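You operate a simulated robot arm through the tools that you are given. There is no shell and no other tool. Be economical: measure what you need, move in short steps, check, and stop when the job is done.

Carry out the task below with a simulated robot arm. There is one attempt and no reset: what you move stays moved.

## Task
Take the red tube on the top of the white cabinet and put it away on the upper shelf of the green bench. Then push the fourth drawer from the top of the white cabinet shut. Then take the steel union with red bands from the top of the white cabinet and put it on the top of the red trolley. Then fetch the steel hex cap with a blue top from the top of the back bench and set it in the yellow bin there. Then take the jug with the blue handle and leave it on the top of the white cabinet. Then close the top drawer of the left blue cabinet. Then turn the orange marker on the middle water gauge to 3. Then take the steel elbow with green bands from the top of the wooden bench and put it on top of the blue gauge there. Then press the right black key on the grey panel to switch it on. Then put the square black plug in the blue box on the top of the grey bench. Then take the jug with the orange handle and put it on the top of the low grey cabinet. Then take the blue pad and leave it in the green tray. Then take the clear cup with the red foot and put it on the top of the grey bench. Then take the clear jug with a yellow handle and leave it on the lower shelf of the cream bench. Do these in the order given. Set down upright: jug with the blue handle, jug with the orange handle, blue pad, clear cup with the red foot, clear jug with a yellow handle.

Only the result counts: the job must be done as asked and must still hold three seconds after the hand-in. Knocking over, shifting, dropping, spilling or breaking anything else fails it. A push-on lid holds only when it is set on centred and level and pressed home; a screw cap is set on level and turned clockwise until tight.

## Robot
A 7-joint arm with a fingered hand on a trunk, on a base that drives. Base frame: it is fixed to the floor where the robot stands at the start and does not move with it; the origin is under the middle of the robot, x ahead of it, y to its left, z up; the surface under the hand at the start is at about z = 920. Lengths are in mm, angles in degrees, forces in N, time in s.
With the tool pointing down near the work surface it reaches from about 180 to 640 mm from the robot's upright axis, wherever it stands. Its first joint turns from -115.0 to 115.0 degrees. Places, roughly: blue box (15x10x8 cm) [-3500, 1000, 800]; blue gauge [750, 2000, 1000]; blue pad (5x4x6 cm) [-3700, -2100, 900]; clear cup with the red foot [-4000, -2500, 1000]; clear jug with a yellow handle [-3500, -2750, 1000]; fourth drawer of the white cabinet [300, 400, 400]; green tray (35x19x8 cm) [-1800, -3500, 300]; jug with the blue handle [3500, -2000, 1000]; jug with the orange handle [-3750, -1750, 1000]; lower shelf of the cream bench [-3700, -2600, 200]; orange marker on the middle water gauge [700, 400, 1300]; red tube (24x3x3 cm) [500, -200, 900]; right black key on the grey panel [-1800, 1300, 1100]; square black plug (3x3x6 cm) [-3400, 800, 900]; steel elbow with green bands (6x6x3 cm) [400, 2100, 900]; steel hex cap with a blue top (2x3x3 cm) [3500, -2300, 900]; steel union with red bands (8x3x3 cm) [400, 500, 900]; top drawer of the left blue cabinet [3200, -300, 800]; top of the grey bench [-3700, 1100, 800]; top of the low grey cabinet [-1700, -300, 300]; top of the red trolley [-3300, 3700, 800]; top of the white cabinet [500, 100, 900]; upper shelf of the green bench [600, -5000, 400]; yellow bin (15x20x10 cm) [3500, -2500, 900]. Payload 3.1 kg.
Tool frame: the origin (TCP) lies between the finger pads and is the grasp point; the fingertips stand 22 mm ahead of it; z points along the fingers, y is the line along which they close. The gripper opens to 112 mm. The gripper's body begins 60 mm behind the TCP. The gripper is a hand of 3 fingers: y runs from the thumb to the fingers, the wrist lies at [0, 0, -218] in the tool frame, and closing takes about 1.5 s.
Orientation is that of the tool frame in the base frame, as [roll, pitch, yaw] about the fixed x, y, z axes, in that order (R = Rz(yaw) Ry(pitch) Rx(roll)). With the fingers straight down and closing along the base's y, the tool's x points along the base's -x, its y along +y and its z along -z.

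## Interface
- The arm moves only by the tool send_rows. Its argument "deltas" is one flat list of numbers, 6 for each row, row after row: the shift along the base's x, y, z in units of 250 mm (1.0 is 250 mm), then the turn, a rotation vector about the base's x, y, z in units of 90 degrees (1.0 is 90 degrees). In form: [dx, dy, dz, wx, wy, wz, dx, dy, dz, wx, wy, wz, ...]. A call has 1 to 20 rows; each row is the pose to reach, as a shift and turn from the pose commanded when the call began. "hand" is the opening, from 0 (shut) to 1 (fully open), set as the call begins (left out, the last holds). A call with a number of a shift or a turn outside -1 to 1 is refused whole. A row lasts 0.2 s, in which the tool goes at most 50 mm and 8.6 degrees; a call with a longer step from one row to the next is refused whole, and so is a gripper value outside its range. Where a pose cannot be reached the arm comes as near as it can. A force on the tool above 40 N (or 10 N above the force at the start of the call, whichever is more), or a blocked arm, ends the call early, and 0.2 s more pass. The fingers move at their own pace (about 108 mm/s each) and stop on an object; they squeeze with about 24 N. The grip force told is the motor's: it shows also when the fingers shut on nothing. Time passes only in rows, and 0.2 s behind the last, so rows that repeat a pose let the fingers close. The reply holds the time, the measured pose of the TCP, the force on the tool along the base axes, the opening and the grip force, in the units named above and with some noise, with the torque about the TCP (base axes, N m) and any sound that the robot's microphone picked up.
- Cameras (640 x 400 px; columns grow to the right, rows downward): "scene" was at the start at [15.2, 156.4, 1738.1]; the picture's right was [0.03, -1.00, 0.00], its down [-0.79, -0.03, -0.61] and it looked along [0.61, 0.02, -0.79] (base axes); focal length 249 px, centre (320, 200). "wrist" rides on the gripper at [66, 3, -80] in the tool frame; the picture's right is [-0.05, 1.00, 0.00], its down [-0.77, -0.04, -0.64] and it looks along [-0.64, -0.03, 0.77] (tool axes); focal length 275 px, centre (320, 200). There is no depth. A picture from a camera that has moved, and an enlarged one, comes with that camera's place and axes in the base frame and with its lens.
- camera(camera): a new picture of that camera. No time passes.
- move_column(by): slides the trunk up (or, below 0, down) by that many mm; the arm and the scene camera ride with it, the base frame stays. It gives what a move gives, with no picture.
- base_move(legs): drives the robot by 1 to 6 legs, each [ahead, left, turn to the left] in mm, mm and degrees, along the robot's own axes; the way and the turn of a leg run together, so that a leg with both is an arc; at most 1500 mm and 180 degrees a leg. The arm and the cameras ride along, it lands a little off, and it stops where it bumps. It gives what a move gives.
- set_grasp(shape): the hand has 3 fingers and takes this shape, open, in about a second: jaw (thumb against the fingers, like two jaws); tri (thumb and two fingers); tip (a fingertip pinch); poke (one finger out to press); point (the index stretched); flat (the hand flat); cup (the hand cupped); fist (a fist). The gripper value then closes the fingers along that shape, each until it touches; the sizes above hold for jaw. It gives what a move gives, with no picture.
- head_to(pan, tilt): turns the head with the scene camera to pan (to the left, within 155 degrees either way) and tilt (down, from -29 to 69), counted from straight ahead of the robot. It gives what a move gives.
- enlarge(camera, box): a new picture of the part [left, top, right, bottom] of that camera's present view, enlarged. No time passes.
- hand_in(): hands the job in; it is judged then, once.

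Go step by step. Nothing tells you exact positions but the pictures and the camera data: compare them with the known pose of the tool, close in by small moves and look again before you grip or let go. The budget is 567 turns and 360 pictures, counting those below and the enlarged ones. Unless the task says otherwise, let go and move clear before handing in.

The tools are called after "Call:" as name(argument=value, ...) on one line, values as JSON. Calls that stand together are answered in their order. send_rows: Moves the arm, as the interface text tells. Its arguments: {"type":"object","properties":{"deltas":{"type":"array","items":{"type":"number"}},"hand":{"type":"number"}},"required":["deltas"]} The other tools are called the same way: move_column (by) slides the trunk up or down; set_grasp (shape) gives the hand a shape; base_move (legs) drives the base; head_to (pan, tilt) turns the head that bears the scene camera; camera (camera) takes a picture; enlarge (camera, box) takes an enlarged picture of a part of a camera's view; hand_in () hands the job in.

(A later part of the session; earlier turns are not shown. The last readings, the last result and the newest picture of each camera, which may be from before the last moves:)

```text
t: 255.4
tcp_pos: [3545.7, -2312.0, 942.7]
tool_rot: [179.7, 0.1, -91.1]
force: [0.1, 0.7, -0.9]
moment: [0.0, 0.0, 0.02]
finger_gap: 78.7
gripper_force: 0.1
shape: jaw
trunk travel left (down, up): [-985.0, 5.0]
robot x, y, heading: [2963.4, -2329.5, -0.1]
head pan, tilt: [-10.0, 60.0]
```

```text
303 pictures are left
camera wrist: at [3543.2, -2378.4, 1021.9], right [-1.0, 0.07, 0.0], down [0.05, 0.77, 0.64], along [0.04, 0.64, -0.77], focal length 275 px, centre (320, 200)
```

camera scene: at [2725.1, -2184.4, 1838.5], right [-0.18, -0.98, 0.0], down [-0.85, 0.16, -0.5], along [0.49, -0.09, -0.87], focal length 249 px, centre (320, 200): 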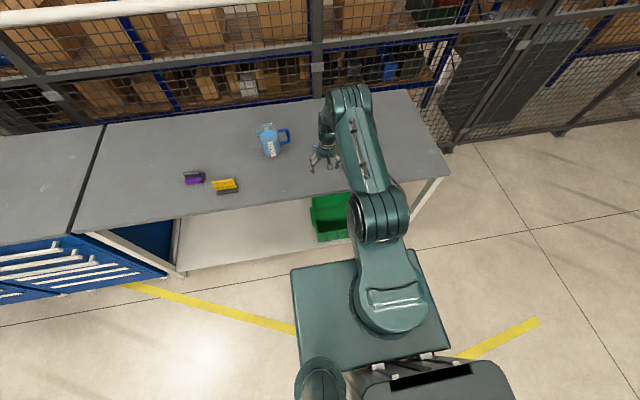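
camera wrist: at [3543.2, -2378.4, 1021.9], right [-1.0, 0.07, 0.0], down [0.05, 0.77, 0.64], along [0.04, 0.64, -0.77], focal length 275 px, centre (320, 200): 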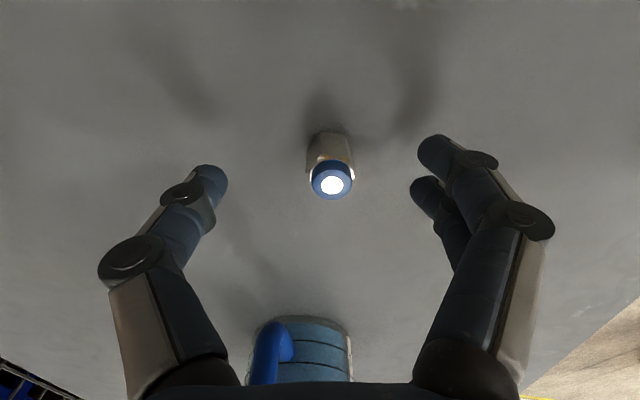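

Call:
send_rows(deltas=[-0.01, 0.004, -0.035, 0, 0, 0])

Call:
send_rows(deltas=[0, 0, 0, 0, 0, 0, 0, 0, 0, 0, 0, 0, 0, 0, 0, 0, 0, 0, 0, 0, 0, 0, 0, 0, 0, 0, 0, 0, 0, 0, 0, 0, 0, 0, 0, 0], hand=0)

Call:
send_rows(deltas=[0, 0, 0.1, 0, 0, 0, 0, 0, 0.25, 0, 0, 0, 0, 0, 0.4, 0, 0, 0, 0, 0, 0.55, 0, 0, 0])

Call:
camera(camera="wrist")

```text
t: 255.8
tcp_pos: [3543.7, -2309.5, 933.4]
tool_rot: [179.9, 0.0, -91.2]
force: [1.6, -0.4, 0.2]
moment: [-0.01, -0.02, 0.03]
finger_gap: 78.5
gripper_force: 0.0
shape: jaw
trunk travel left (down, up): [-985.0, 5.0]
robot x, y, heading: [2961.2, -2329.9, -0.4]
head pan, tilt: [-10.0, 60.0]
```

```text
t: 257.2
tcp_pos: [3543.3, -2310.4, 933.1]
tool_rot: [179.9, 0.1, -91.1]
force: [-0.7, 0.3, 0.6]
moment: [0.02, 0.0, -0.01]
finger_gap: 12.7
gripper_force: 23.7
shape: jaw
trunk travel left (down, up): [-985.0, 5.0]
robot x, y, heading: [2962.2, -2331.7, 0.0]
head pan, tilt: [-10.0, 60.0]
```

```text
t: 258.2
tcp_pos: [3542.7, -2311.1, 1071.8]
tool_rot: [179.9, 0.0, -91.2]
force: [-0.5, 0.1, -0.8]
moment: [0.04, -0.04, -0.02]
finger_gap: 12.7
gripper_force: 23.7
shape: jaw
trunk travel left (down, up): [-985.0, 5.0]
robot x, y, heading: [2962.7, -2329.5, -0.1]
head pan, tilt: [-10.0, 60.0]
```

```text
302 pictures are left
camera wrist: at [3539.9, -2377.8, 1151.1], right [-1.0, 0.07, 0.0], down [0.05, 0.77, 0.64], along [0.04, 0.64, -0.77], focal length 275 px, centre (320, 200)
```

wrist: 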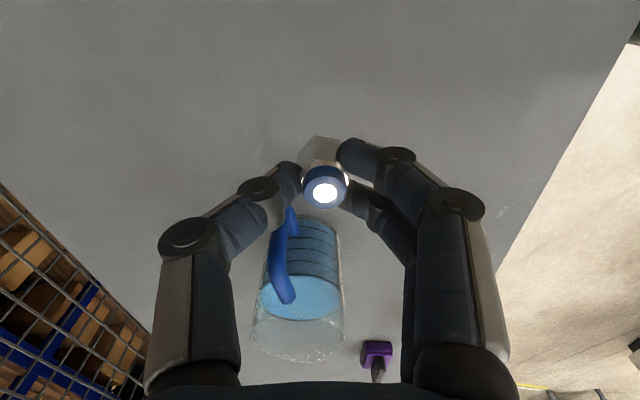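

Cap is held. The bin lies at x≈3385–3585, y≈-2410…-2560. Move over its centre.

Call:
send_rows(deltas=[-0.05, -0.17, 0, 0, 0, 0, -0.1, -0.34, 0, 0, 0, 0, -0.15, -0.51, 0, 0, 0, 0, -0.21, -0.68, 0, 0, 0, 0])

Call:
camera(camera="wrist")

Call:
camera(camera="scene")

```text
t: 259.2
tcp_pos: [3492.8, -2421.8, 1073.0]
tool_rot: [179.8, -0.5, -91.4]
force: [0.3, -0.1, 0.1]
moment: [0.01, 0.0, -0.01]
finger_gap: 11.9
gripper_force: 23.5
shape: jaw
out of reach, approached as far as the arm can: row 3, 4
trunk travel left (down, up): [-985.0, 5.0]
robot x, y, heading: [2964.7, -2326.5, 0.1]
head pan, tilt: [-10.0, 60.0]
```

```text
301 pictures are left
camera wrist: at [3489.7, -2486.9, 1153.4], right [-1.0, 0.07, 0.0], down [0.06, 0.77, 0.63], along [0.04, 0.63, -0.78], focal length 275 px, centre (320, 200)
```

wrist: 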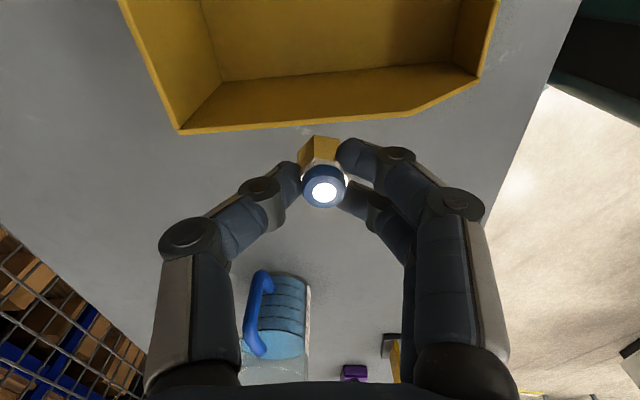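

```text
300 pictures are left
camera scene: at [2970.4, -2184.5, 1838.4], right [-0.18, -0.98, 0.0], down [-0.85, 0.15, -0.5], along [0.49, -0.09, -0.87], focal length 249 px, centre (320, 200)
```

scene: 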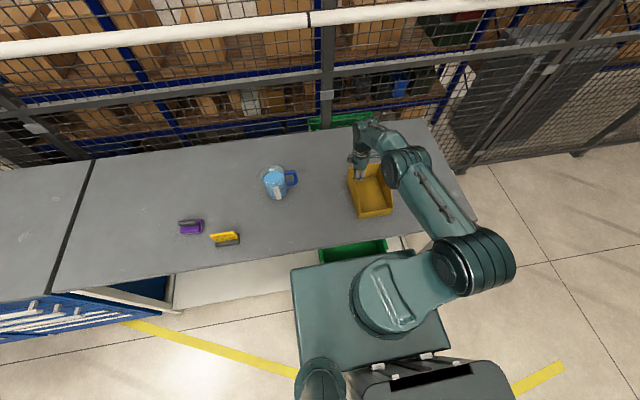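

The bin's near wall is at y≈-2423. Strafe the base right 75 mm.

Call:
base_move(legs=[[0, -78, 0]])

Call:
camera(camera="wrist")

Call:
camera(camera="scene")

```text
t: 260.2
tcp_pos: [3492.1, -2499.8, 1073.6]
tool_rot: [180.0, -0.5, -91.5]
force: [-0.4, -1.6, -0.1]
moment: [0.0, -0.01, 0.0]
finger_gap: 12.0
gripper_force: 24.2
shape: jaw
trunk travel left (down, up): [-985.0, 5.0]
robot x, y, heading: [2958.8, -2407.3, -0.1]
head pan, tilt: [-10.0, 60.0]
```

```text
299 pictures are left
camera wrist: at [3488.5, -2565.9, 1154.3], right [-1.0, 0.07, 0.0], down [0.06, 0.77, 0.63], along [0.05, 0.63, -0.78], focal length 275 px, centre (320, 200)
```

wrist: 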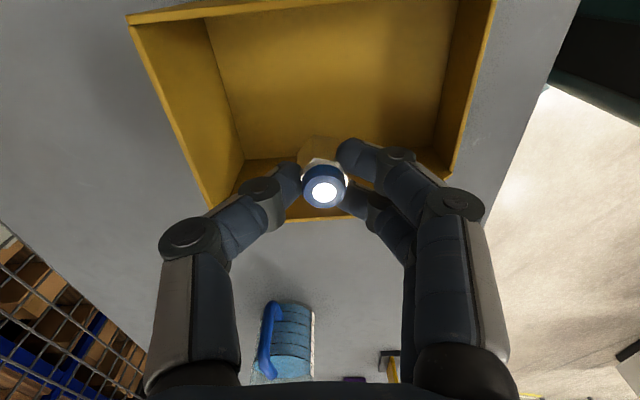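

```text
298 pictures are left
camera scene: at [2967.9, -2263.5, 1838.5], right [-0.18, -0.98, 0.0], down [-0.85, 0.15, -0.5], along [0.49, -0.09, -0.87], focal length 249 px, centre (320, 200)
```

scene: 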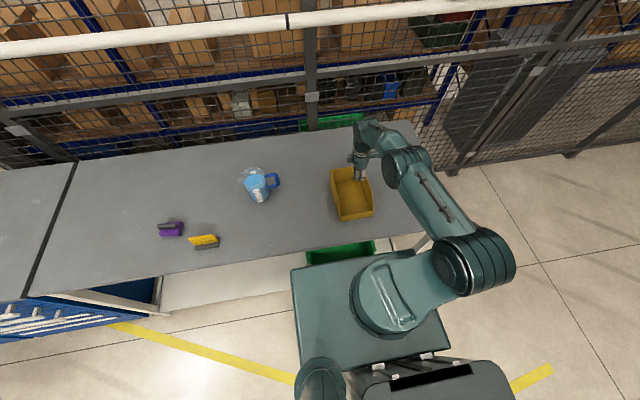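

Over the bin. Lower to z≈957, release and rise.

Call:
send_rows(deltas=[0, 0.03, -0.15, 0, 0, 0, 0, 0.03, -0.3, 0, 0, 0, 0, 0.03, -0.46, 0, 0, 0])

Call:
send_rows(deltas=[0, 0, 0, 0, 0, 0, 0, 0, 0, 0, 0, 0, 0, 0, 0, 0, 0, 0], hand=0.45)

Call:
send_rows(deltas=[0, 0, 0.15, 0, 0, 0, 0, 0, 0.3, 0, 0, 0, 0, 0, 0.46, 0, 0, 0])

Call:
camera(camera="wrist")

```text
t: 261.1
tcp_pos: [3490.6, -2494.1, 959.7]
tool_rot: [-180.0, -0.5, -91.5]
force: [-0.5, 0.8, -1.4]
moment: [0.0, -0.01, -0.03]
finger_gap: 11.8
gripper_force: 24.1
shape: jaw
trunk travel left (down, up): [-985.0, 5.0]
robot x, y, heading: [2961.1, -2405.6, -0.1]
head pan, tilt: [-10.0, 60.0]
```

```text
t: 261.9
tcp_pos: [3490.5, -2494.0, 959.8]
tool_rot: [-179.9, -0.4, -91.6]
force: [-0.4, 0.0, -0.7]
moment: [0.03, -0.01, 0.02]
finger_gap: 50.0
gripper_force: 0.1
shape: jaw
trunk travel left (down, up): [-985.0, 5.0]
robot x, y, heading: [2959.1, -2408.3, -0.3]
head pan, tilt: [-10.0, 60.0]
```

```text
t: 262.6
tcp_pos: [3491.6, -2492.8, 1074.2]
tool_rot: [-179.9, -0.4, -91.5]
force: [0.2, 0.3, 0.0]
moment: [0.01, 0.02, 0.01]
finger_gap: 50.0
gripper_force: 0.0
shape: jaw
trunk travel left (down, up): [-985.0, 5.0]
robot x, y, heading: [2963.6, -2402.4, 0.3]
head pan, tilt: [-10.0, 60.0]
```

```text
297 pictures are left
camera wrist: at [3488.4, -2559.4, 1154.6], right [-1.0, 0.07, 0.0], down [0.06, 0.77, 0.63], along [0.05, 0.63, -0.78], focal length 275 px, centre (320, 200)
```

wrist: 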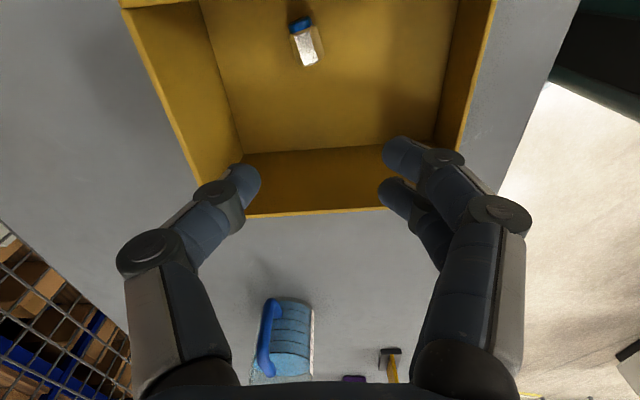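

The cap is in the bin. Next the water jug, at about (3568,-2105), handle towards -y. Back off, raise, open fully and strafe left in front of it.

Call:
base_move(legs=[[-250, 0, 0], [0, 300, 0]])

Call:
send_rows(deltas=[0, 0.1, 0.06, 0, 0, 0, 0, 0.2, 0.12, 0, 0, 0, 0, 0.3, 0.15, 0, 0, 0], hand=1)

Call:
camera(camera="wrist")

Call:
camera(camera="scene")

```text
t: 266.1
tcp_pos: [3244.1, -2195.3, 1073.8]
tool_rot: [-180.0, -0.3, -91.6]
force: [-0.8, 0.6, -0.2]
moment: [0.01, -0.03, -0.01]
finger_gap: 49.7
gripper_force: 0.1
shape: jaw
trunk travel left (down, up): [-985.0, 5.0]
robot x, y, heading: [2715.6, -2109.4, -0.1]
head pan, tilt: [-10.0, 60.0]
```

```text
t: 266.9
tcp_pos: [3244.6, -2119.3, 1110.6]
tool_rot: [179.9, -0.4, -91.8]
force: [-0.4, -0.1, 0.2]
moment: [-0.01, -0.01, 0.03]
finger_gap: 111.8
gripper_force: 0.0
shape: jaw
trunk travel left (down, up): [-985.0, 5.0]
robot x, y, heading: [2711.7, -2106.3, -0.0]
head pan, tilt: [-10.0, 60.0]
```

```text
296 pictures are left
camera wrist: at [3240.3, -2184.4, 1191.7], right [-1.0, 0.08, 0.0], down [0.06, 0.77, 0.63], along [0.05, 0.63, -0.78], focal length 275 px, centre (320, 200)
```

wrist: 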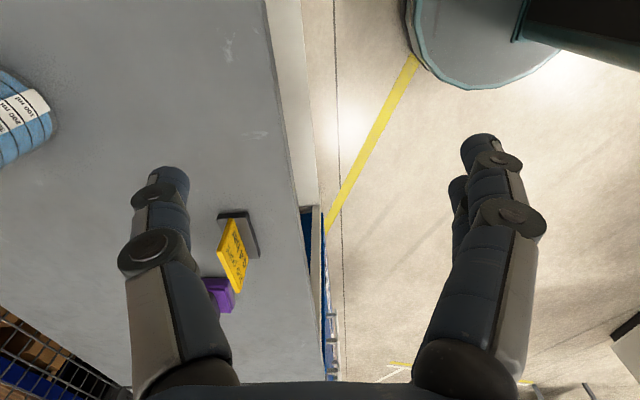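

```text
295 pictures are left
camera scene: at [2720.2, -1963.2, 1838.4], right [-0.18, -0.98, 0.0], down [-0.85, 0.15, -0.5], along [0.49, -0.09, -0.87], focal length 249 px, centre (320, 200)
```

scene: 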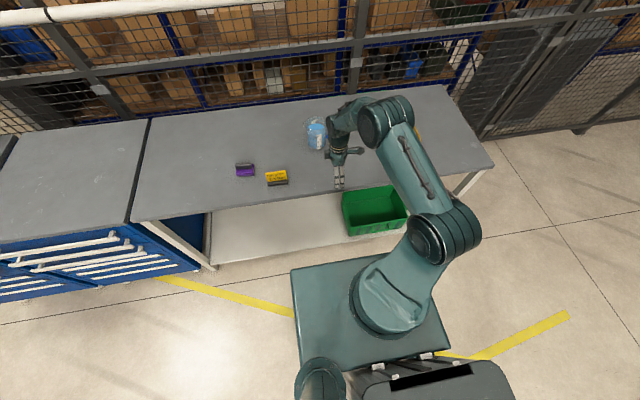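

Call:
base_move(legs=[[200, -60, 0]])

Call:
camera(camera="wrist")

Call:
enlarge(camera="scene", box=[220, 80, 420, 205])

```text
t: 268.5
tcp_pos: [3441.9, -2179.8, 1111.9]
tool_rot: [179.9, -0.3, -91.7]
force: [0.0, -0.3, 0.0]
moment: [0.01, -0.02, -0.02]
finger_gap: 112.0
gripper_force: 0.1
shape: jaw
trunk travel left (down, up): [-985.0, 5.0]
robot x, y, heading: [2910.3, -2166.7, 0.0]
head pan, tilt: [-10.0, 60.0]
```

```text
294 pictures are left
camera wrist: at [3438.6, -2246.0, 1192.2], right [-1.0, 0.07, 0.0], down [0.06, 0.77, 0.63], along [0.05, 0.63, -0.78], focal length 275 px, centre (320, 200)
```

wrist: 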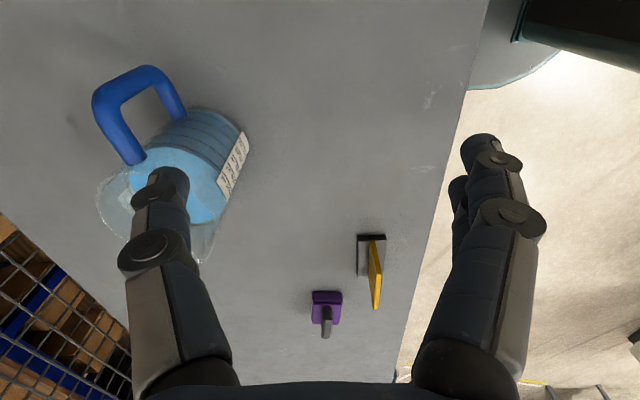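

```text
3.20 times, centred on (320, 142) of scene
camera zoom: at [2917.4, -2025.7, 1838.6], right [-0.18, -0.98, 0.0], down [-0.85, 0.15, -0.5], along [0.49, -0.09, -0.87], focal length 796 px, centre (320, 384)
```

zoom: 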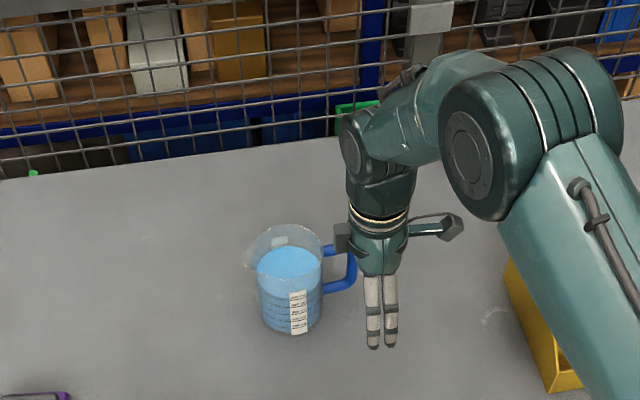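

Jug base centre ≈(3563,-2104), rim z≈1065. Raise slightly and move above it.

Call:
send_rows(deltas=[0, 0, 0.1, 0, 0, 0])

Call:
base_move(legs=[[65, 0, 0]])

Call:
send_rows(deltas=[0.08, 0.1, 0, 0, 0, 0, 0.16, 0.2, 0, 0, 0, 0, 0.2, 0.3, 0, 0, 0, 0])

Call:
camera(camera="wrist")

Call:
camera(camera="scene")

```text
t: 268.9
tcp_pos: [3440.6, -2179.9, 1137.7]
tool_rot: [-179.8, -0.5, -91.6]
force: [0.0, -0.3, 0.0]
moment: [0.02, -0.05, -0.03]
finger_gap: 111.9
gripper_force: 0.1
shape: jaw
trunk travel left (down, up): [-985.0, 5.0]
robot x, y, heading: [2917.5, -2167.9, -0.3]
head pan, tilt: [-10.0, 60.0]
```

```text
t: 269.9
tcp_pos: [3505.2, -2180.9, 1138.3]
tool_rot: [-179.9, -0.5, -91.6]
force: [0.0, -0.6, 0.3]
moment: [0.02, -0.03, 0.02]
finger_gap: 112.2
gripper_force: 0.0
shape: jaw
trunk travel left (down, up): [-985.0, 5.0]
robot x, y, heading: [2977.1, -2170.9, -0.1]
head pan, tilt: [-10.0, 60.0]
```

```text
t: 270.7
tcp_pos: [3558.3, -2105.2, 1136.6]
tool_rot: [179.8, -0.4, -91.6]
force: [-0.1, 0.3, 0.3]
moment: [-0.04, -0.02, 0.02]
finger_gap: 112.0
gripper_force: 0.1
shape: jaw
trunk travel left (down, up): [-985.0, 5.0]
robot x, y, heading: [2978.5, -2171.3, -0.2]
head pan, tilt: [-10.0, 60.0]
```

```text
292 pictures are left
camera wrist: at [3555.1, -2170.7, 1216.5], right [-1.0, 0.08, 0.0], down [0.06, 0.77, 0.63], along [0.05, 0.63, -0.78], focal length 275 px, centre (320, 200)
```

wrist: 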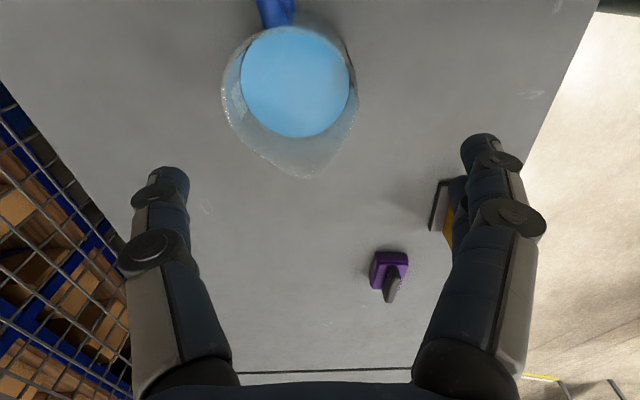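

```text
291 pictures are left
camera scene: at [2985.1, -2024.6, 1838.5], right [-0.18, -0.98, 0.0], down [-0.85, 0.15, -0.5], along [0.49, -0.09, -0.87], focal length 249 px, centre (320, 200)
```

scene: 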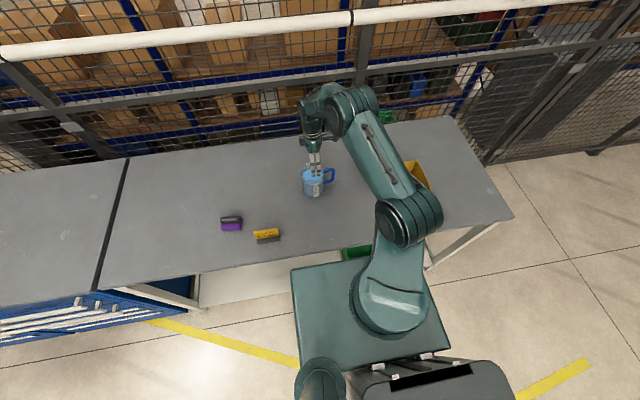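

Triangulating gives the jug centre (3580,-2107), rim z≈1024, width ~90. Centre over it and lower the trunk to just above the rim to check.

Call:
send_rows(deltas=[0.088, -0.008, 0, 0, 0, 0])

Call:
move_column(by=-75)

Call:
camera(camera="wrist")

```text
t: 271.1
tcp_pos: [3580.1, -2106.9, 1135.9]
tool_rot: [179.9, -0.4, -91.6]
force: [0.3, 1.0, 0.0]
moment: [0.02, 0.02, -0.03]
finger_gap: 112.1
gripper_force: 0.0
shape: jaw
trunk travel left (down, up): [-985.0, 5.0]
robot x, y, heading: [2974.9, -2170.5, -0.1]
head pan, tilt: [-10.0, 60.0]
```

```text
t: 272.2
tcp_pos: [3578.3, -2108.3, 1061.9]
tool_rot: [180.0, -0.5, -91.7]
force: [0.7, 0.4, 0.2]
moment: [0.02, 0.01, -0.02]
finger_gap: 111.9
gripper_force: 0.1
shape: jaw
trunk travel left (down, up): [-910.0, 80.0]
robot x, y, heading: [2973.1, -2168.2, -0.4]
head pan, tilt: [-10.0, 60.0]
```

```text
290 pictures are left
camera wrist: at [3575.6, -2173.6, 1141.9], right [-1.0, 0.07, 0.0], down [0.06, 0.77, 0.63], along [0.05, 0.63, -0.78], focal length 275 px, centre (320, 200)
```

wrist: 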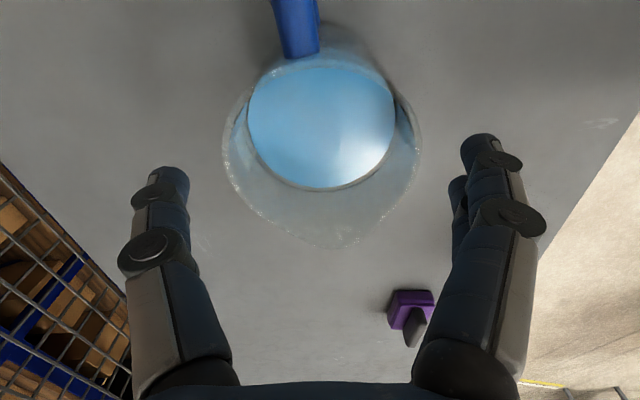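

Well centred. Lower over the jug and close.

Call:
move_column(by=-77)

Call:
camera(camera="wrist")

```text
t: 273.2
tcp_pos: [3581.0, -2107.4, 1001.3]
tool_rot: [-179.1, 0.0, -91.6]
force: [-8.5, -1.4, 27.0]
moment: [0.06, -0.21, 0.06]
finger_gap: 111.3
gripper_force: 0.0
shape: jaw
trunk travel left (down, up): [-842.0, 148.0]
robot x, y, heading: [2975.9, -2167.5, -0.0]
head pan, tilt: [-10.0, 60.0]
stopped: the force on the tool passed its limit at 49 N (the readings are from after the stop); the commanded pose is now the measured one
```

```text
289 pictures are left
camera wrist: at [3575.7, -2173.5, 1081.2], right [-1.0, 0.07, -0.02], down [0.05, 0.77, 0.63], along [0.06, 0.63, -0.77], focal length 275 px, centre (320, 200)
```

wrist: 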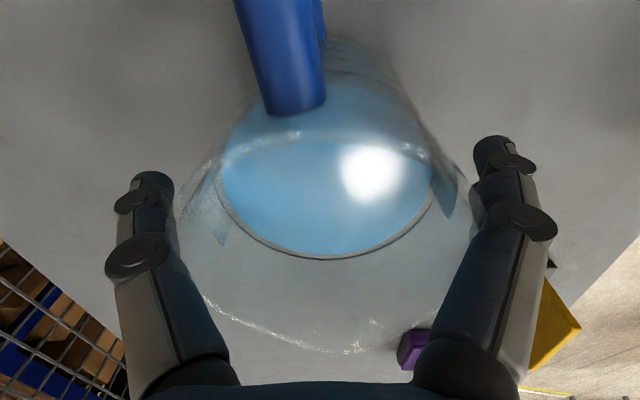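

Finger roots touched the rim. Raise 10 mm so the load is gone, then close.

Call:
move_column(by=10)

Call:
camera(camera="wrist")

```text
t: 273.8
tcp_pos: [3582.3, -2107.8, 1008.1]
tool_rot: [-179.4, -0.1, -91.6]
force: [-1.4, 0.7, -1.2]
moment: [0.0, -0.05, 0.0]
finger_gap: 111.8
gripper_force: 0.1
shape: jaw
trunk travel left (down, up): [-852.0, 138.0]
robot x, y, heading: [2977.7, -2171.2, -0.4]
head pan, tilt: [-10.0, 60.0]
```

```text
288 pictures are left
camera wrist: at [3577.4, -2173.1, 1088.0], right [-1.0, 0.07, -0.01], down [0.05, 0.77, 0.63], along [0.06, 0.63, -0.77], focal length 275 px, centre (320, 200)
```

wrist: 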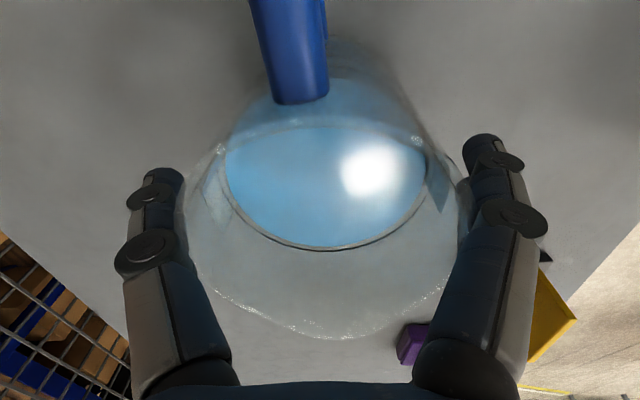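

Call:
send_rows(deltas=[0, 0, 0, 0, 0, 0, 0, 0, 0, 0, 0, 0, 0, 0, 0, 0, 0, 0, 0, 0, 0, 0, 0, 0, 0, 0, 0, 0, 0, 0], hand=0)

Call:
move_column(by=15)

Call:
camera(camera="wrist")

```text
t: 274.9
tcp_pos: [3582.8, -2107.5, 1007.3]
tool_rot: [-179.4, -0.2, -91.7]
force: [-0.4, 0.3, 0.6]
moment: [0.07, 0.02, 0.03]
finger_gap: 92.2
gripper_force: 24.0
shape: jaw
trunk travel left (down, up): [-852.0, 138.0]
robot x, y, heading: [2979.4, -2166.9, -0.2]
head pan, tilt: [-10.0, 60.0]
```

```text
t: 275.6
tcp_pos: [3583.3, -2108.0, 1022.9]
tool_rot: [-179.4, -0.2, -91.7]
force: [-0.4, 0.1, -5.8]
moment: [0.09, -0.01, 0.0]
finger_gap: 92.1
gripper_force: 23.3
shape: jaw
trunk travel left (down, up): [-867.0, 123.0]
robot x, y, heading: [2976.0, -2168.6, 0.0]
head pan, tilt: [-10.0, 60.0]
```

```text
287 pictures are left
camera wrist: at [3579.0, -2173.0, 1102.7], right [-1.0, 0.07, -0.01], down [0.05, 0.77, 0.63], along [0.06, 0.63, -0.77], focal length 275 px, centre (320, 200)
```

wrist: 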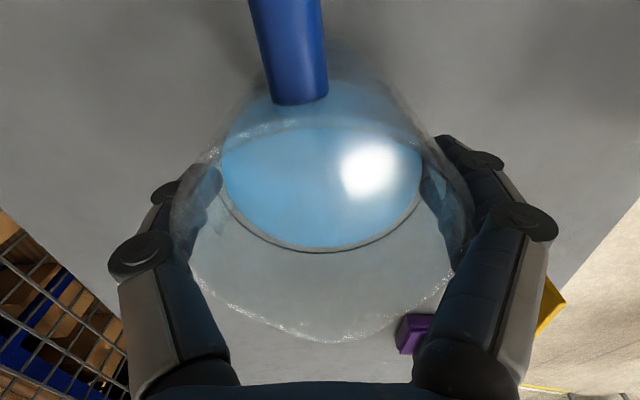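

Jug is lifted level (about 5.8 N). Raise more and drive slowly back around to the white cabinet.

Call:
move_column(by=115)

Call:
base_move(legs=[[-500, 0, 0], [-500, 0, 0]])

Call:
camera(camera="wrist")

```text
t: 277.0
tcp_pos: [3583.1, -2107.4, 1136.7]
tool_rot: [-179.4, -0.3, -91.6]
force: [0.0, 0.3, -7.2]
moment: [0.08, 0.01, -0.02]
finger_gap: 92.2
gripper_force: 24.0
shape: jaw
trunk travel left (down, up): [-982.0, 8.0]
robot x, y, heading: [2979.3, -2168.7, -0.2]
head pan, tilt: [-10.0, 60.0]
```

```text
t: 282.5
tcp_pos: [2582.8, -2105.3, 1136.9]
tool_rot: [-179.3, -0.2, -92.0]
force: [0.4, -0.5, -7.3]
moment: [0.06, 0.04, -0.03]
finger_gap: 91.9
gripper_force: 24.4
shape: jaw
trunk travel left (down, up): [-982.0, 8.0]
robot x, y, heading: [1976.2, -2162.5, -0.8]
head pan, tilt: [-10.0, 60.0]
```

```text
286 pictures are left
camera wrist: at [2578.6, -2170.7, 1217.4], right [-1.0, 0.08, -0.01], down [0.06, 0.77, 0.63], along [0.06, 0.63, -0.77], focal length 275 px, centre (320, 200)
```

wrist: 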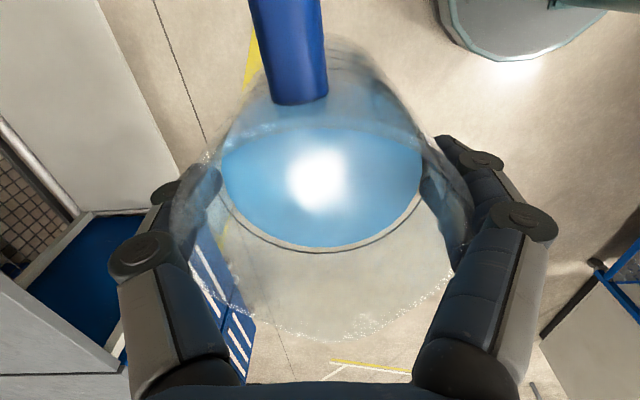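

Call:
base_move(legs=[[0, 1500, 0.4], [0, 1500, 0.4], [0, 420, 0]])

Call:
base_move(legs=[[-1200, 0, 0], [-1200, 0, 0]])

Call:
camera(camera="wrist")

```text
t: 299.2
tcp_pos: [2639.6, 1306.0, 1137.9]
tool_rot: [-179.4, 0.0, -92.6]
force: [0.2, 0.4, -5.9]
moment: [0.09, 0.01, -0.02]
finger_gap: 92.0
gripper_force: 24.2
shape: jaw
trunk travel left (down, up): [-982.0, 8.0]
robot x, y, heading: [2032.0, 1255.8, -1.1]
head pan, tilt: [-10.0, 60.0]
```

```text
t: 310.9
tcp_pos: [241.4, 1350.5, 1138.0]
tool_rot: [-179.4, -0.3, -92.7]
force: [-0.2, -0.2, -5.8]
moment: [0.04, 0.0, 0.0]
finger_gap: 92.3
gripper_force: 24.3
shape: jaw
trunk travel left (down, up): [-982.0, 8.0]
robot x, y, heading: [-365.8, 1299.7, -1.2]
head pan, tilt: [-10.0, 60.0]
```

```text
285 pictures are left
camera wrist: at [236.5, 1284.2, 1217.5], right [-1.0, 0.09, -0.01], down [0.07, 0.77, 0.63], along [0.07, 0.63, -0.77], focal length 275 px, centre (320, 200)
```

wrist: 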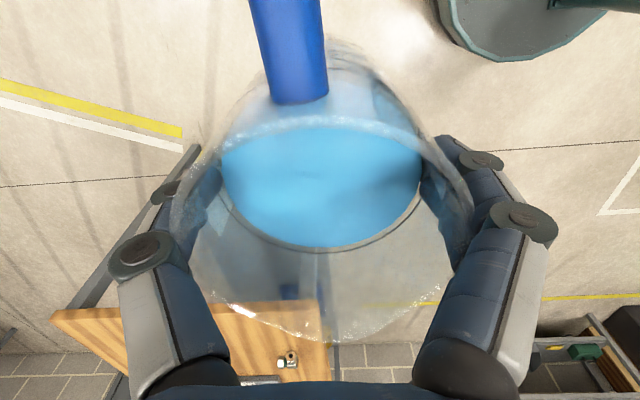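

Call:
base_move(legs=[[0, -1000, 1.2], [190, 0, 0]])

Call:
head_to(pan=10, tilt=50)

Call:
camera(camera="scene")

Call:
camera(camera="wrist")

```text
t: 317.2
tcp_pos: [424.7, 376.2, 1137.9]
tool_rot: [-179.2, -0.1, -90.5]
force: [-0.3, 1.3, -5.3]
moment: [0.06, 0.04, 0.02]
finger_gap: 92.0
gripper_force: 24.4
shape: jaw
trunk travel left (down, up): [-982.0, 8.0]
robot x, y, heading: [-181.0, 302.9, 1.1]
head pan, tilt: [-10.0, 60.0]
```

```text
t: 318.1
tcp_pos: [427.1, 376.8, 1136.1]
tool_rot: [-179.4, -0.2, -90.5]
force: [0.2, 0.5, -5.4]
moment: [0.08, 0.03, 0.04]
finger_gap: 92.0
gripper_force: 23.9
shape: jaw
trunk travel left (down, up): [-982.0, 8.0]
robot x, y, heading: [-181.1, 303.2, 0.9]
head pan, tilt: [10.0, 50.0]
```

```text
284 pictures are left
camera scene: at [-162.8, 471.8, 1848.5], right [0.19, -0.98, 0.0], down [-0.75, -0.14, -0.64], along [0.63, 0.12, -0.77], focal length 249 px, centre (320, 200)
```

scene: 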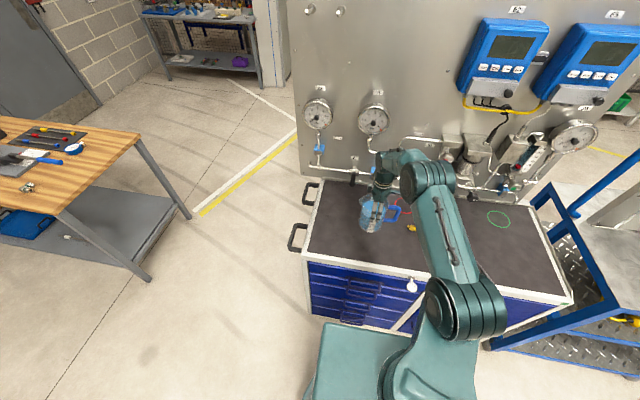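

```text
283 pictures are left
camera wrist: at [423.7, 310.4, 1217.3], right [-1.0, 0.06, -0.01], down [0.04, 0.77, 0.63], along [0.04, 0.63, -0.77], focal length 275 px, centre (320, 200)
```

wrist: 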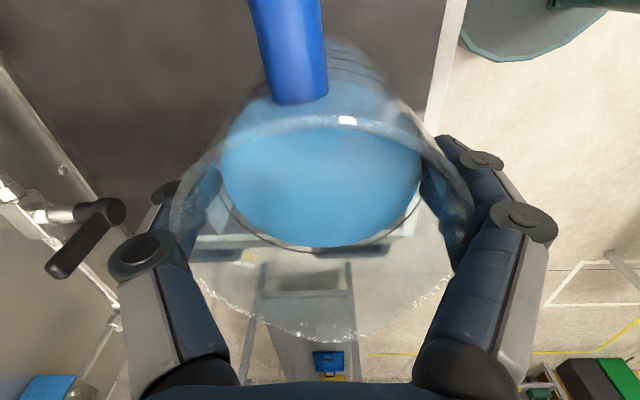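

I'll place the jug further right at about (430,-60), clear of the yellow union and of the gauge area.

Call:
base_move(legs=[[0, -430, -0.9]])

Call:
move_column(by=-75)

Call:
camera(camera="scene")

```text
t: 320.7
tcp_pos: [430.2, -63.3, 1138.3]
tool_rot: [-179.5, -0.2, -91.5]
force: [-0.1, -0.5, -5.9]
moment: [0.09, 0.01, -0.03]
finger_gap: 92.1
gripper_force: 24.1
shape: jaw
trunk travel left (down, up): [-982.0, 8.0]
robot x, y, heading: [-176.3, -127.5, -0.2]
head pan, tilt: [10.0, 50.0]
```

```text
t: 321.8
tcp_pos: [430.9, -64.3, 1062.7]
tool_rot: [-179.4, -0.1, -91.5]
force: [0.4, -0.2, -5.0]
moment: [0.06, 0.03, 0.02]
finger_gap: 92.0
gripper_force: 24.0
shape: jaw
trunk travel left (down, up): [-907.0, 83.0]
robot x, y, heading: [-174.9, -123.8, 0.1]
head pan, tilt: [10.0, 50.0]
```

```text
282 pictures are left
camera scene: at [-157.9, 40.6, 1773.5], right [0.17, -0.98, 0.0], down [-0.76, -0.13, -0.64], along [0.63, 0.11, -0.77], focal length 249 px, centre (320, 200)
```

scene: 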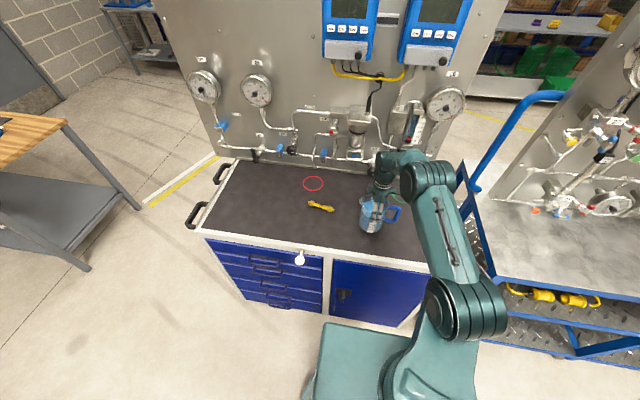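

Clear spot. Lower in small steps until contact.

Call:
move_column(by=-15)

Call:
move_column(by=-8)

Call:
move_column(by=-6)

```text
t: 322.5
tcp_pos: [429.8, -63.1, 1048.3]
tool_rot: [-179.5, -0.2, -91.5]
force: [0.2, 0.0, -5.4]
moment: [0.08, 0.06, -0.02]
finger_gap: 92.1
gripper_force: 23.5
shape: jaw
trunk travel left (down, up): [-892.0, 98.0]
robot x, y, heading: [-174.4, -127.5, -0.5]
head pan, tilt: [10.0, 50.0]
```

```text
t: 323.0
tcp_pos: [430.5, -63.6, 1039.5]
tool_rot: [-179.4, -0.2, -91.5]
force: [-0.2, 0.5, -6.6]
moment: [0.09, 0.0, -0.03]
finger_gap: 91.9
gripper_force: 24.1
shape: jaw
trunk travel left (down, up): [-884.0, 106.0]
robot x, y, heading: [-177.9, -126.9, 0.0]
head pan, tilt: [10.0, 50.0]
```

```text
t: 323.6
tcp_pos: [431.0, -63.6, 1034.6]
tool_rot: [-179.3, -0.2, -91.5]
force: [0.0, 0.1, -5.7]
moment: [0.08, 0.01, -0.03]
finger_gap: 92.1
gripper_force: 24.3
shape: jaw
trunk travel left (down, up): [-878.0, 112.0]
robot x, y, heading: [-178.0, -124.6, 0.0]
head pan, tilt: [10.0, 50.0]
```

Call:
move_column(by=-6)

Call:
move_column(by=-5)

Call:
enlarge(camera="scene", box=[320, 170, 440, 245])

```text
t: 324.1
tcp_pos: [429.5, -64.8, 1028.4]
tool_rot: [-179.4, -0.2, -91.4]
force: [0.4, 0.8, -4.8]
moment: [0.09, 0.02, 0.0]
finger_gap: 91.9
gripper_force: 23.8
shape: jaw
trunk travel left (down, up): [-872.0, 118.0]
robot x, y, heading: [-171.6, -126.3, -0.2]
head pan, tilt: [10.0, 50.0]
```

```text
t: 324.7
tcp_pos: [429.4, -64.8, 1026.5]
tool_rot: [-178.9, 0.0, -91.4]
force: [3.5, 2.9, 23.0]
moment: [0.03, 0.67, -0.06]
finger_gap: 90.7
gripper_force: 23.9
shape: jaw
trunk travel left (down, up): [-867.0, 123.0]
robot x, y, heading: [-176.1, -126.9, -0.3]
head pan, tilt: [10.0, 50.0]
```

```text
5.33 times, centred on (380, 208) of scene
camera zoom: at [-161.6, 40.6, 1734.0], right [0.17, -0.98, 0.0], down [-0.75, -0.13, -0.64], along [0.63, 0.11, -0.77], focal length 1327 px, centre (0, 160)
```

zoom: 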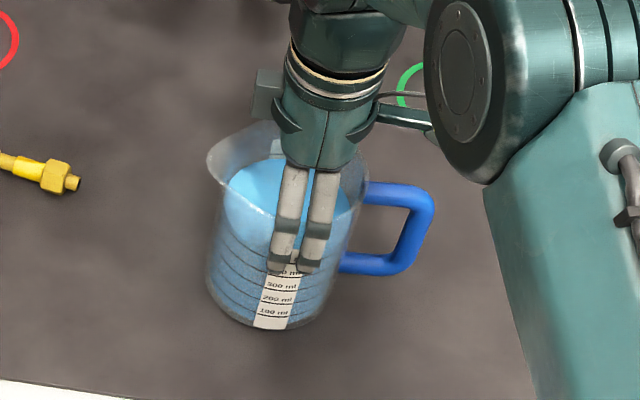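

On the surface. Relieve slightly, open, and rise straight up.

Call:
move_column(by=2)

Call:
send_rows(deltas=[0, 0, 0, 0, 0, 0, 0, 0, 0, 0, 0, 0, 0, 0, 0, 0, 0, 0], hand=1)

Call:
move_column(by=100)

Call:
camera(camera="wrist")

```text
t: 325.2
tcp_pos: [429.8, -63.8, 1025.6]
tool_rot: [-179.2, -0.3, -91.4]
force: [5.3, 3.1, 17.8]
moment: [0.01, 0.27, -0.03]
finger_gap: 90.1
gripper_force: 24.2
shape: jaw
trunk travel left (down, up): [-869.0, 121.0]
robot x, y, heading: [-175.4, -124.8, -0.0]
head pan, tilt: [10.0, 50.0]
```

```text
t: 326.0
tcp_pos: [429.9, -63.5, 1024.9]
tool_rot: [-179.3, -0.2, -91.5]
force: [6.6, 2.8, 13.1]
moment: [-0.04, -0.39, 0.11]
finger_gap: 111.4
gripper_force: 0.0
shape: jaw
trunk travel left (down, up): [-869.0, 121.0]
robot x, y, heading: [-176.3, -126.4, -0.2]
head pan, tilt: [10.0, 50.0]
```

```text
t: 327.3
tcp_pos: [429.7, -65.2, 1125.5]
tool_rot: [-179.4, -0.2, -91.5]
force: [0.0, -0.2, -0.5]
moment: [-0.02, 0.02, -0.01]
finger_gap: 111.8
gripper_force: 0.1
shape: jaw
trunk travel left (down, up): [-969.0, 21.0]
robot x, y, heading: [-181.2, -126.9, -0.2]
head pan, tilt: [10.0, 50.0]
```

```text
280 pictures are left
camera wrist: at [425.6, -130.2, 1204.9], right [-1.0, 0.07, -0.01], down [0.05, 0.77, 0.63], along [0.05, 0.63, -0.77], focal length 275 px, centre (320, 200)
```

wrist: 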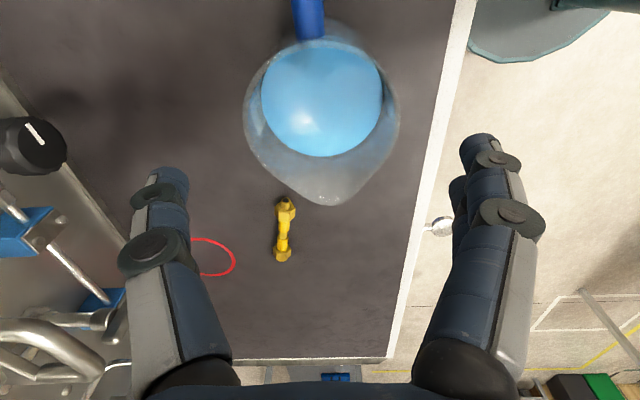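

Jug stands on the cabinet. Back away, then turn the tool to yaw 180 and tilt it forward for pushing the blue cabinet's drawer.

Call:
base_move(legs=[[-270, 0, 0], [0, 1380, 0]])

Call:
send_rows(deltas=[0, 0, 0, 0, 0, -0.09, 0, 0, 0, 0, 0, -0.18, 0, 0, 0, 0, 0, -0.27, 0, 0, 0, 0, 0, -0.36, 0, 0, 0, 0, 0, -0.45, 0, 0, 0, 0, 0, -0.54, 0, 0, 0, 0, 0, -0.63, 0, 0, 0, 0, 0, -0.72, 0, 0, 0, 0, 0, -0.81, 0, 0, 0, 0, 0, -0.9, 0, 0, 0, 0, 0, -0.98], hand=0)

Call:
send_rows(deltas=[-0.05, 0, 0, 0, -0.09, 0, -0.1, 0, 0, 0, -0.18, 0, -0.15, 0, 0, 0, -0.27, 0, -0.2, 0, 0, 0, -0.36, 0, -0.25, 0, 0, 0, -0.45, 0, -0.3, 0, 0, 0, -0.54, 0, -0.35, 0, 0, 0, -0.6, 0])

Call:
base_move(legs=[[1200, 0, 0], [1150, 0, 0], [0, -1450, 0]])

Call:
camera(camera="scene")

```text
t: 335.8
tcp_pos: [161.7, 1324.9, 1125.5]
tool_rot: [-179.4, -0.1, -91.3]
force: [-0.5, 0.1, 0.4]
moment: [0.05, 0.0, -0.01]
finger_gap: 111.8
gripper_force: 0.1
shape: jaw
trunk travel left (down, up): [-969.0, 21.0]
robot x, y, heading: [-443.9, 1260.4, 0.1]
head pan, tilt: [10.0, 50.0]
```

```text
t: 338.1
tcp_pos: [161.2, 1323.6, 1124.9]
tool_rot: [-179.4, -0.2, -179.7]
force: [-0.2, 0.1, 0.6]
moment: [0.02, -0.02, -0.03]
finger_gap: 0.0
gripper_force: 24.2
shape: jaw
trunk travel left (down, up): [-969.0, 21.0]
robot x, y, heading: [-443.7, 1262.2, 0.2]
head pan, tilt: [10.0, 50.0]
```

```text
t: 339.8
tcp_pos: [73.9, 1316.3, 1124.4]
tool_rot: [-179.4, 53.8, -179.6]
force: [-0.1, -0.3, 0.5]
moment: [0.01, 0.01, 0.08]
finger_gap: 0.2
gripper_force: 23.9
shape: jaw
out of reach, approached as far as the arm can: row 3, 4
trunk travel left (down, up): [-969.0, 21.0]
robot x, y, heading: [-444.4, 1261.4, -0.0]
head pan, tilt: [10.0, 50.0]
```

```text
t: 358.1
tcp_pos: [2426.4, -112.9, 1125.0]
tool_rot: [-178.8, 53.8, -179.4]
force: [0.1, 0.7, 0.4]
moment: [-0.01, 0.0, 0.0]
finger_gap: 0.1
gripper_force: 24.7
shape: jaw
trunk travel left (down, up): [-969.0, 21.0]
robot x, y, heading: [1908.4, -172.1, -0.3]
head pan, tilt: [10.0, 50.0]
```

```text
279 pictures are left
camera scene: at [1925.3, -6.2, 1835.5], right [0.17, -0.99, 0.0], down [-0.75, -0.13, -0.64], along [0.63, 0.11, -0.77], focal length 249 px, centre (320, 200)
```

scene: 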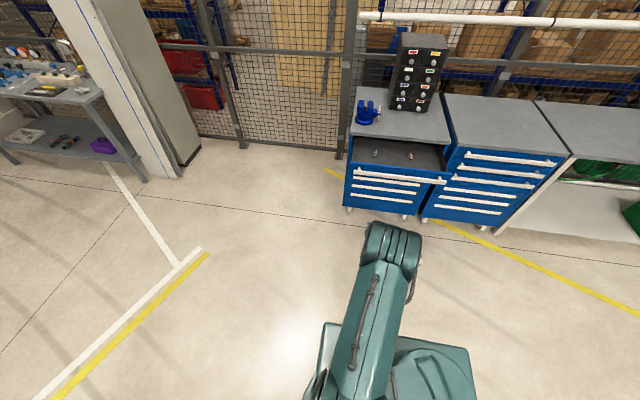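

Drawer front is at x≈3030, y -44…-563. Align at y=-300, lower and approach.

Call:
base_move(legs=[[0, -190, 0.3], [460, 0, 0]])

Call:
move_column(by=-330)

Call:
camera(camera="wrist")

Call:
camera(camera="scene")

```text
t: 362.0
tcp_pos: [2888.2, -298.7, 1126.0]
tool_rot: [-178.7, 53.9, -179.1]
force: [0.3, 0.3, 1.0]
moment: [0.01, 0.02, 0.03]
finger_gap: 0.4
gripper_force: 24.0
shape: jaw
trunk travel left (down, up): [-969.0, 21.0]
robot x, y, heading: [2372.3, -363.0, 0.3]
head pan, tilt: [10.0, 50.0]
```

```text
t: 365.2
tcp_pos: [2887.9, -299.4, 795.4]
tool_rot: [-178.7, 53.7, -179.0]
force: [0.2, 0.6, 0.4]
moment: [0.01, 0.0, -0.04]
finger_gap: 0.0
gripper_force: 24.1
shape: jaw
trunk travel left (down, up): [-639.0, 351.0]
robot x, y, heading: [2370.1, -368.1, 0.1]
head pan, tilt: [10.0, 50.0]
```

```text
278 pictures are left
camera wrist: at [2785.3, -295.6, 788.7], right [0.03, 1.0, 0.02], down [-0.06, -0.02, 1.0], along [1.0, -0.03, 0.06], focal length 275 px, centre (320, 200)
```

wrist: 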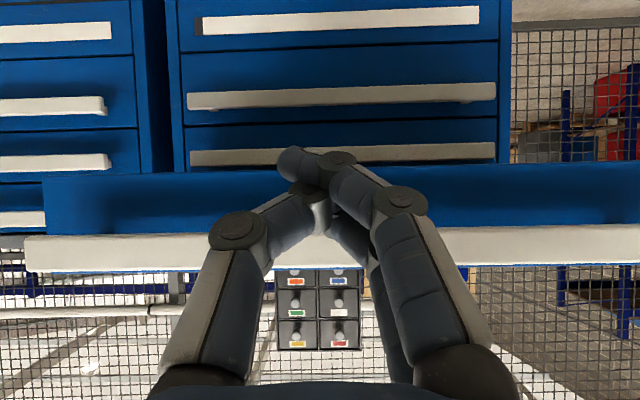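

```text
277 pictures are left
camera scene: at [2386.1, -196.7, 1505.6], right [0.18, -0.98, 0.0], down [-0.75, -0.14, -0.64], along [0.63, 0.11, -0.77], focal length 249 px, centre (320, 200)
```

scene: 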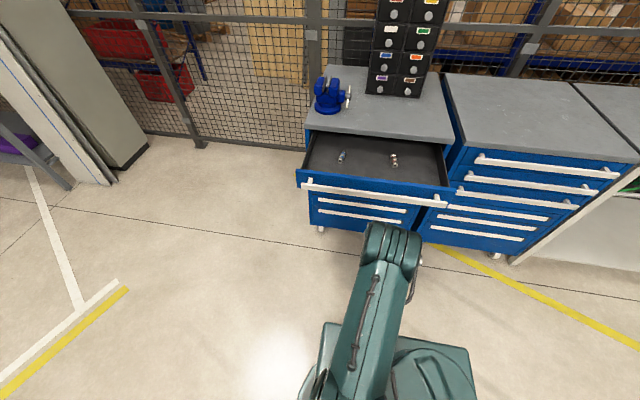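

Raise 12 mm, then push by driving the base in steps, finishing with the arm.

Call:
move_column(by=12)

Call:
base_move(legs=[[100, 0, 0]])

Call:
base_move(legs=[[110, 0, 0]])

Call:
camera(camera="scene")

```text
t: 365.9
tcp_pos: [2887.5, -299.0, 807.3]
tool_rot: [-178.7, 53.8, -179.0]
force: [0.2, 0.6, -0.3]
moment: [0.0, -0.03, 0.0]
finger_gap: 0.3
gripper_force: 23.6
shape: jaw
trunk travel left (down, up): [-651.0, 339.0]
robot x, y, heading: [2370.5, -365.1, 0.3]
head pan, tilt: [10.0, 50.0]
```

```text
t: 367.0
tcp_pos: [2988.4, -298.6, 806.5]
tool_rot: [-178.7, 53.9, -179.0]
force: [-0.2, -0.1, -0.5]
moment: [0.0, -0.02, -0.01]
finger_gap: 0.1
gripper_force: 24.1
shape: jaw
trunk travel left (down, up): [-651.0, 339.0]
robot x, y, heading: [2474.1, -363.7, 0.5]
head pan, tilt: [10.0, 50.0]
```

```text
t: 368.2
tcp_pos: [3098.8, -297.8, 807.6]
tool_rot: [-178.7, 53.9, -179.0]
force: [0.3, -0.4, -0.1]
moment: [0.01, -0.02, 0.0]
finger_gap: 0.0
gripper_force: 23.9
shape: jaw
trunk travel left (down, up): [-651.0, 339.0]
robot x, y, heading: [2578.6, -363.0, 0.1]
head pan, tilt: [10.0, 50.0]
```

```text
276 pictures are left
camera scene: at [2596.9, -195.8, 1517.5], right [0.18, -0.98, 0.0], down [-0.75, -0.14, -0.64], along [0.63, 0.11, -0.77], focal length 249 px, centre (320, 200)
```

scene: 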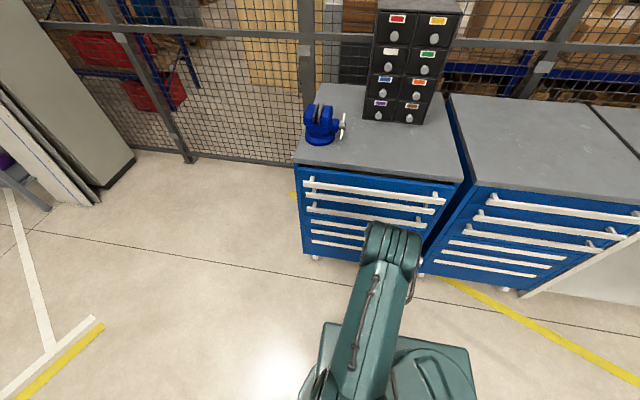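

Drawer looks almost shut. Finish with the arm until it stops.

Call:
send_rows(deltas=[0.03, 0, 0, 0, 0, 0, 0.06, 0, 0, 0, 0, 0, 0.09, 0, 0, 0, 0, 0, 0.12, 0, 0, 0, 0, 0, 0.15, 0, 0, 0, 0, 0, 0.18, 0, 0, 0, 0, 0, 0.21, 0, 0, 0, 0, 0, 0.24, 0, 0, 0, 0, 0, 0.27, 0, 0, 0, 0, 0, 0.3, 0, 0, 0, 0, 0])

Call:
camera(camera="scene")

Call:
camera(camera="wrist")

```text
t: 370.4
tcp_pos: [3172.9, -298.6, 808.0]
tool_rot: [-178.7, 53.8, -179.0]
force: [0.4, 0.4, -0.3]
moment: [0.04, -0.01, 0.01]
finger_gap: 0.0
gripper_force: 24.8
shape: jaw
trunk travel left (down, up): [-651.0, 339.0]
robot x, y, heading: [2580.5, -363.4, 0.1]
head pan, tilt: [10.0, 50.0]
```

```text
275 pictures are left
camera scene: at [2596.0, -195.8, 1517.5], right [0.18, -0.98, 0.0], down [-0.75, -0.14, -0.64], along [0.63, 0.11, -0.77], focal length 249 px, centre (320, 200)
```

scene: 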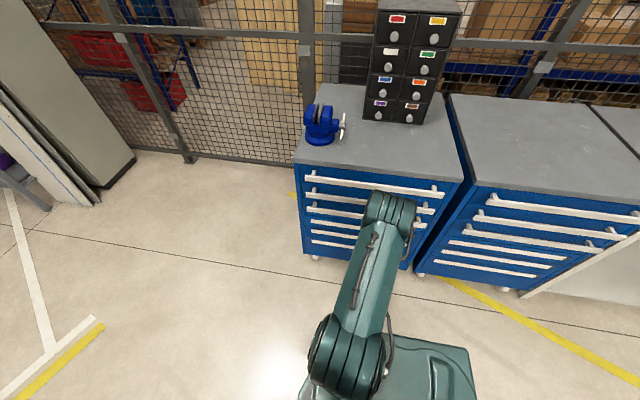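

```text
274 pictures are left
camera wrist: at [3070.4, -294.9, 800.9], right [0.03, 1.0, 0.02], down [-0.06, -0.02, 1.0], along [1.0, -0.03, 0.06], focal length 275 px, centre (320, 200)
```

wrist: 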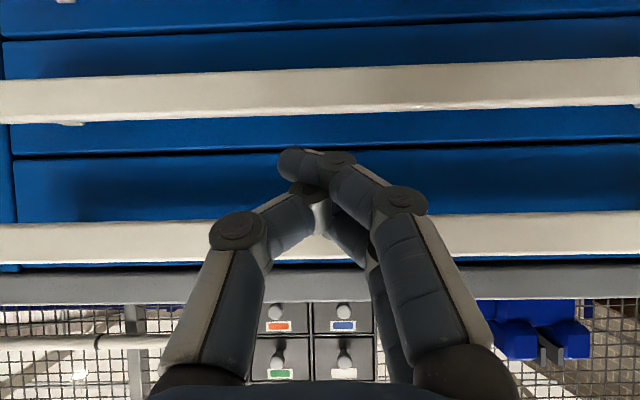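

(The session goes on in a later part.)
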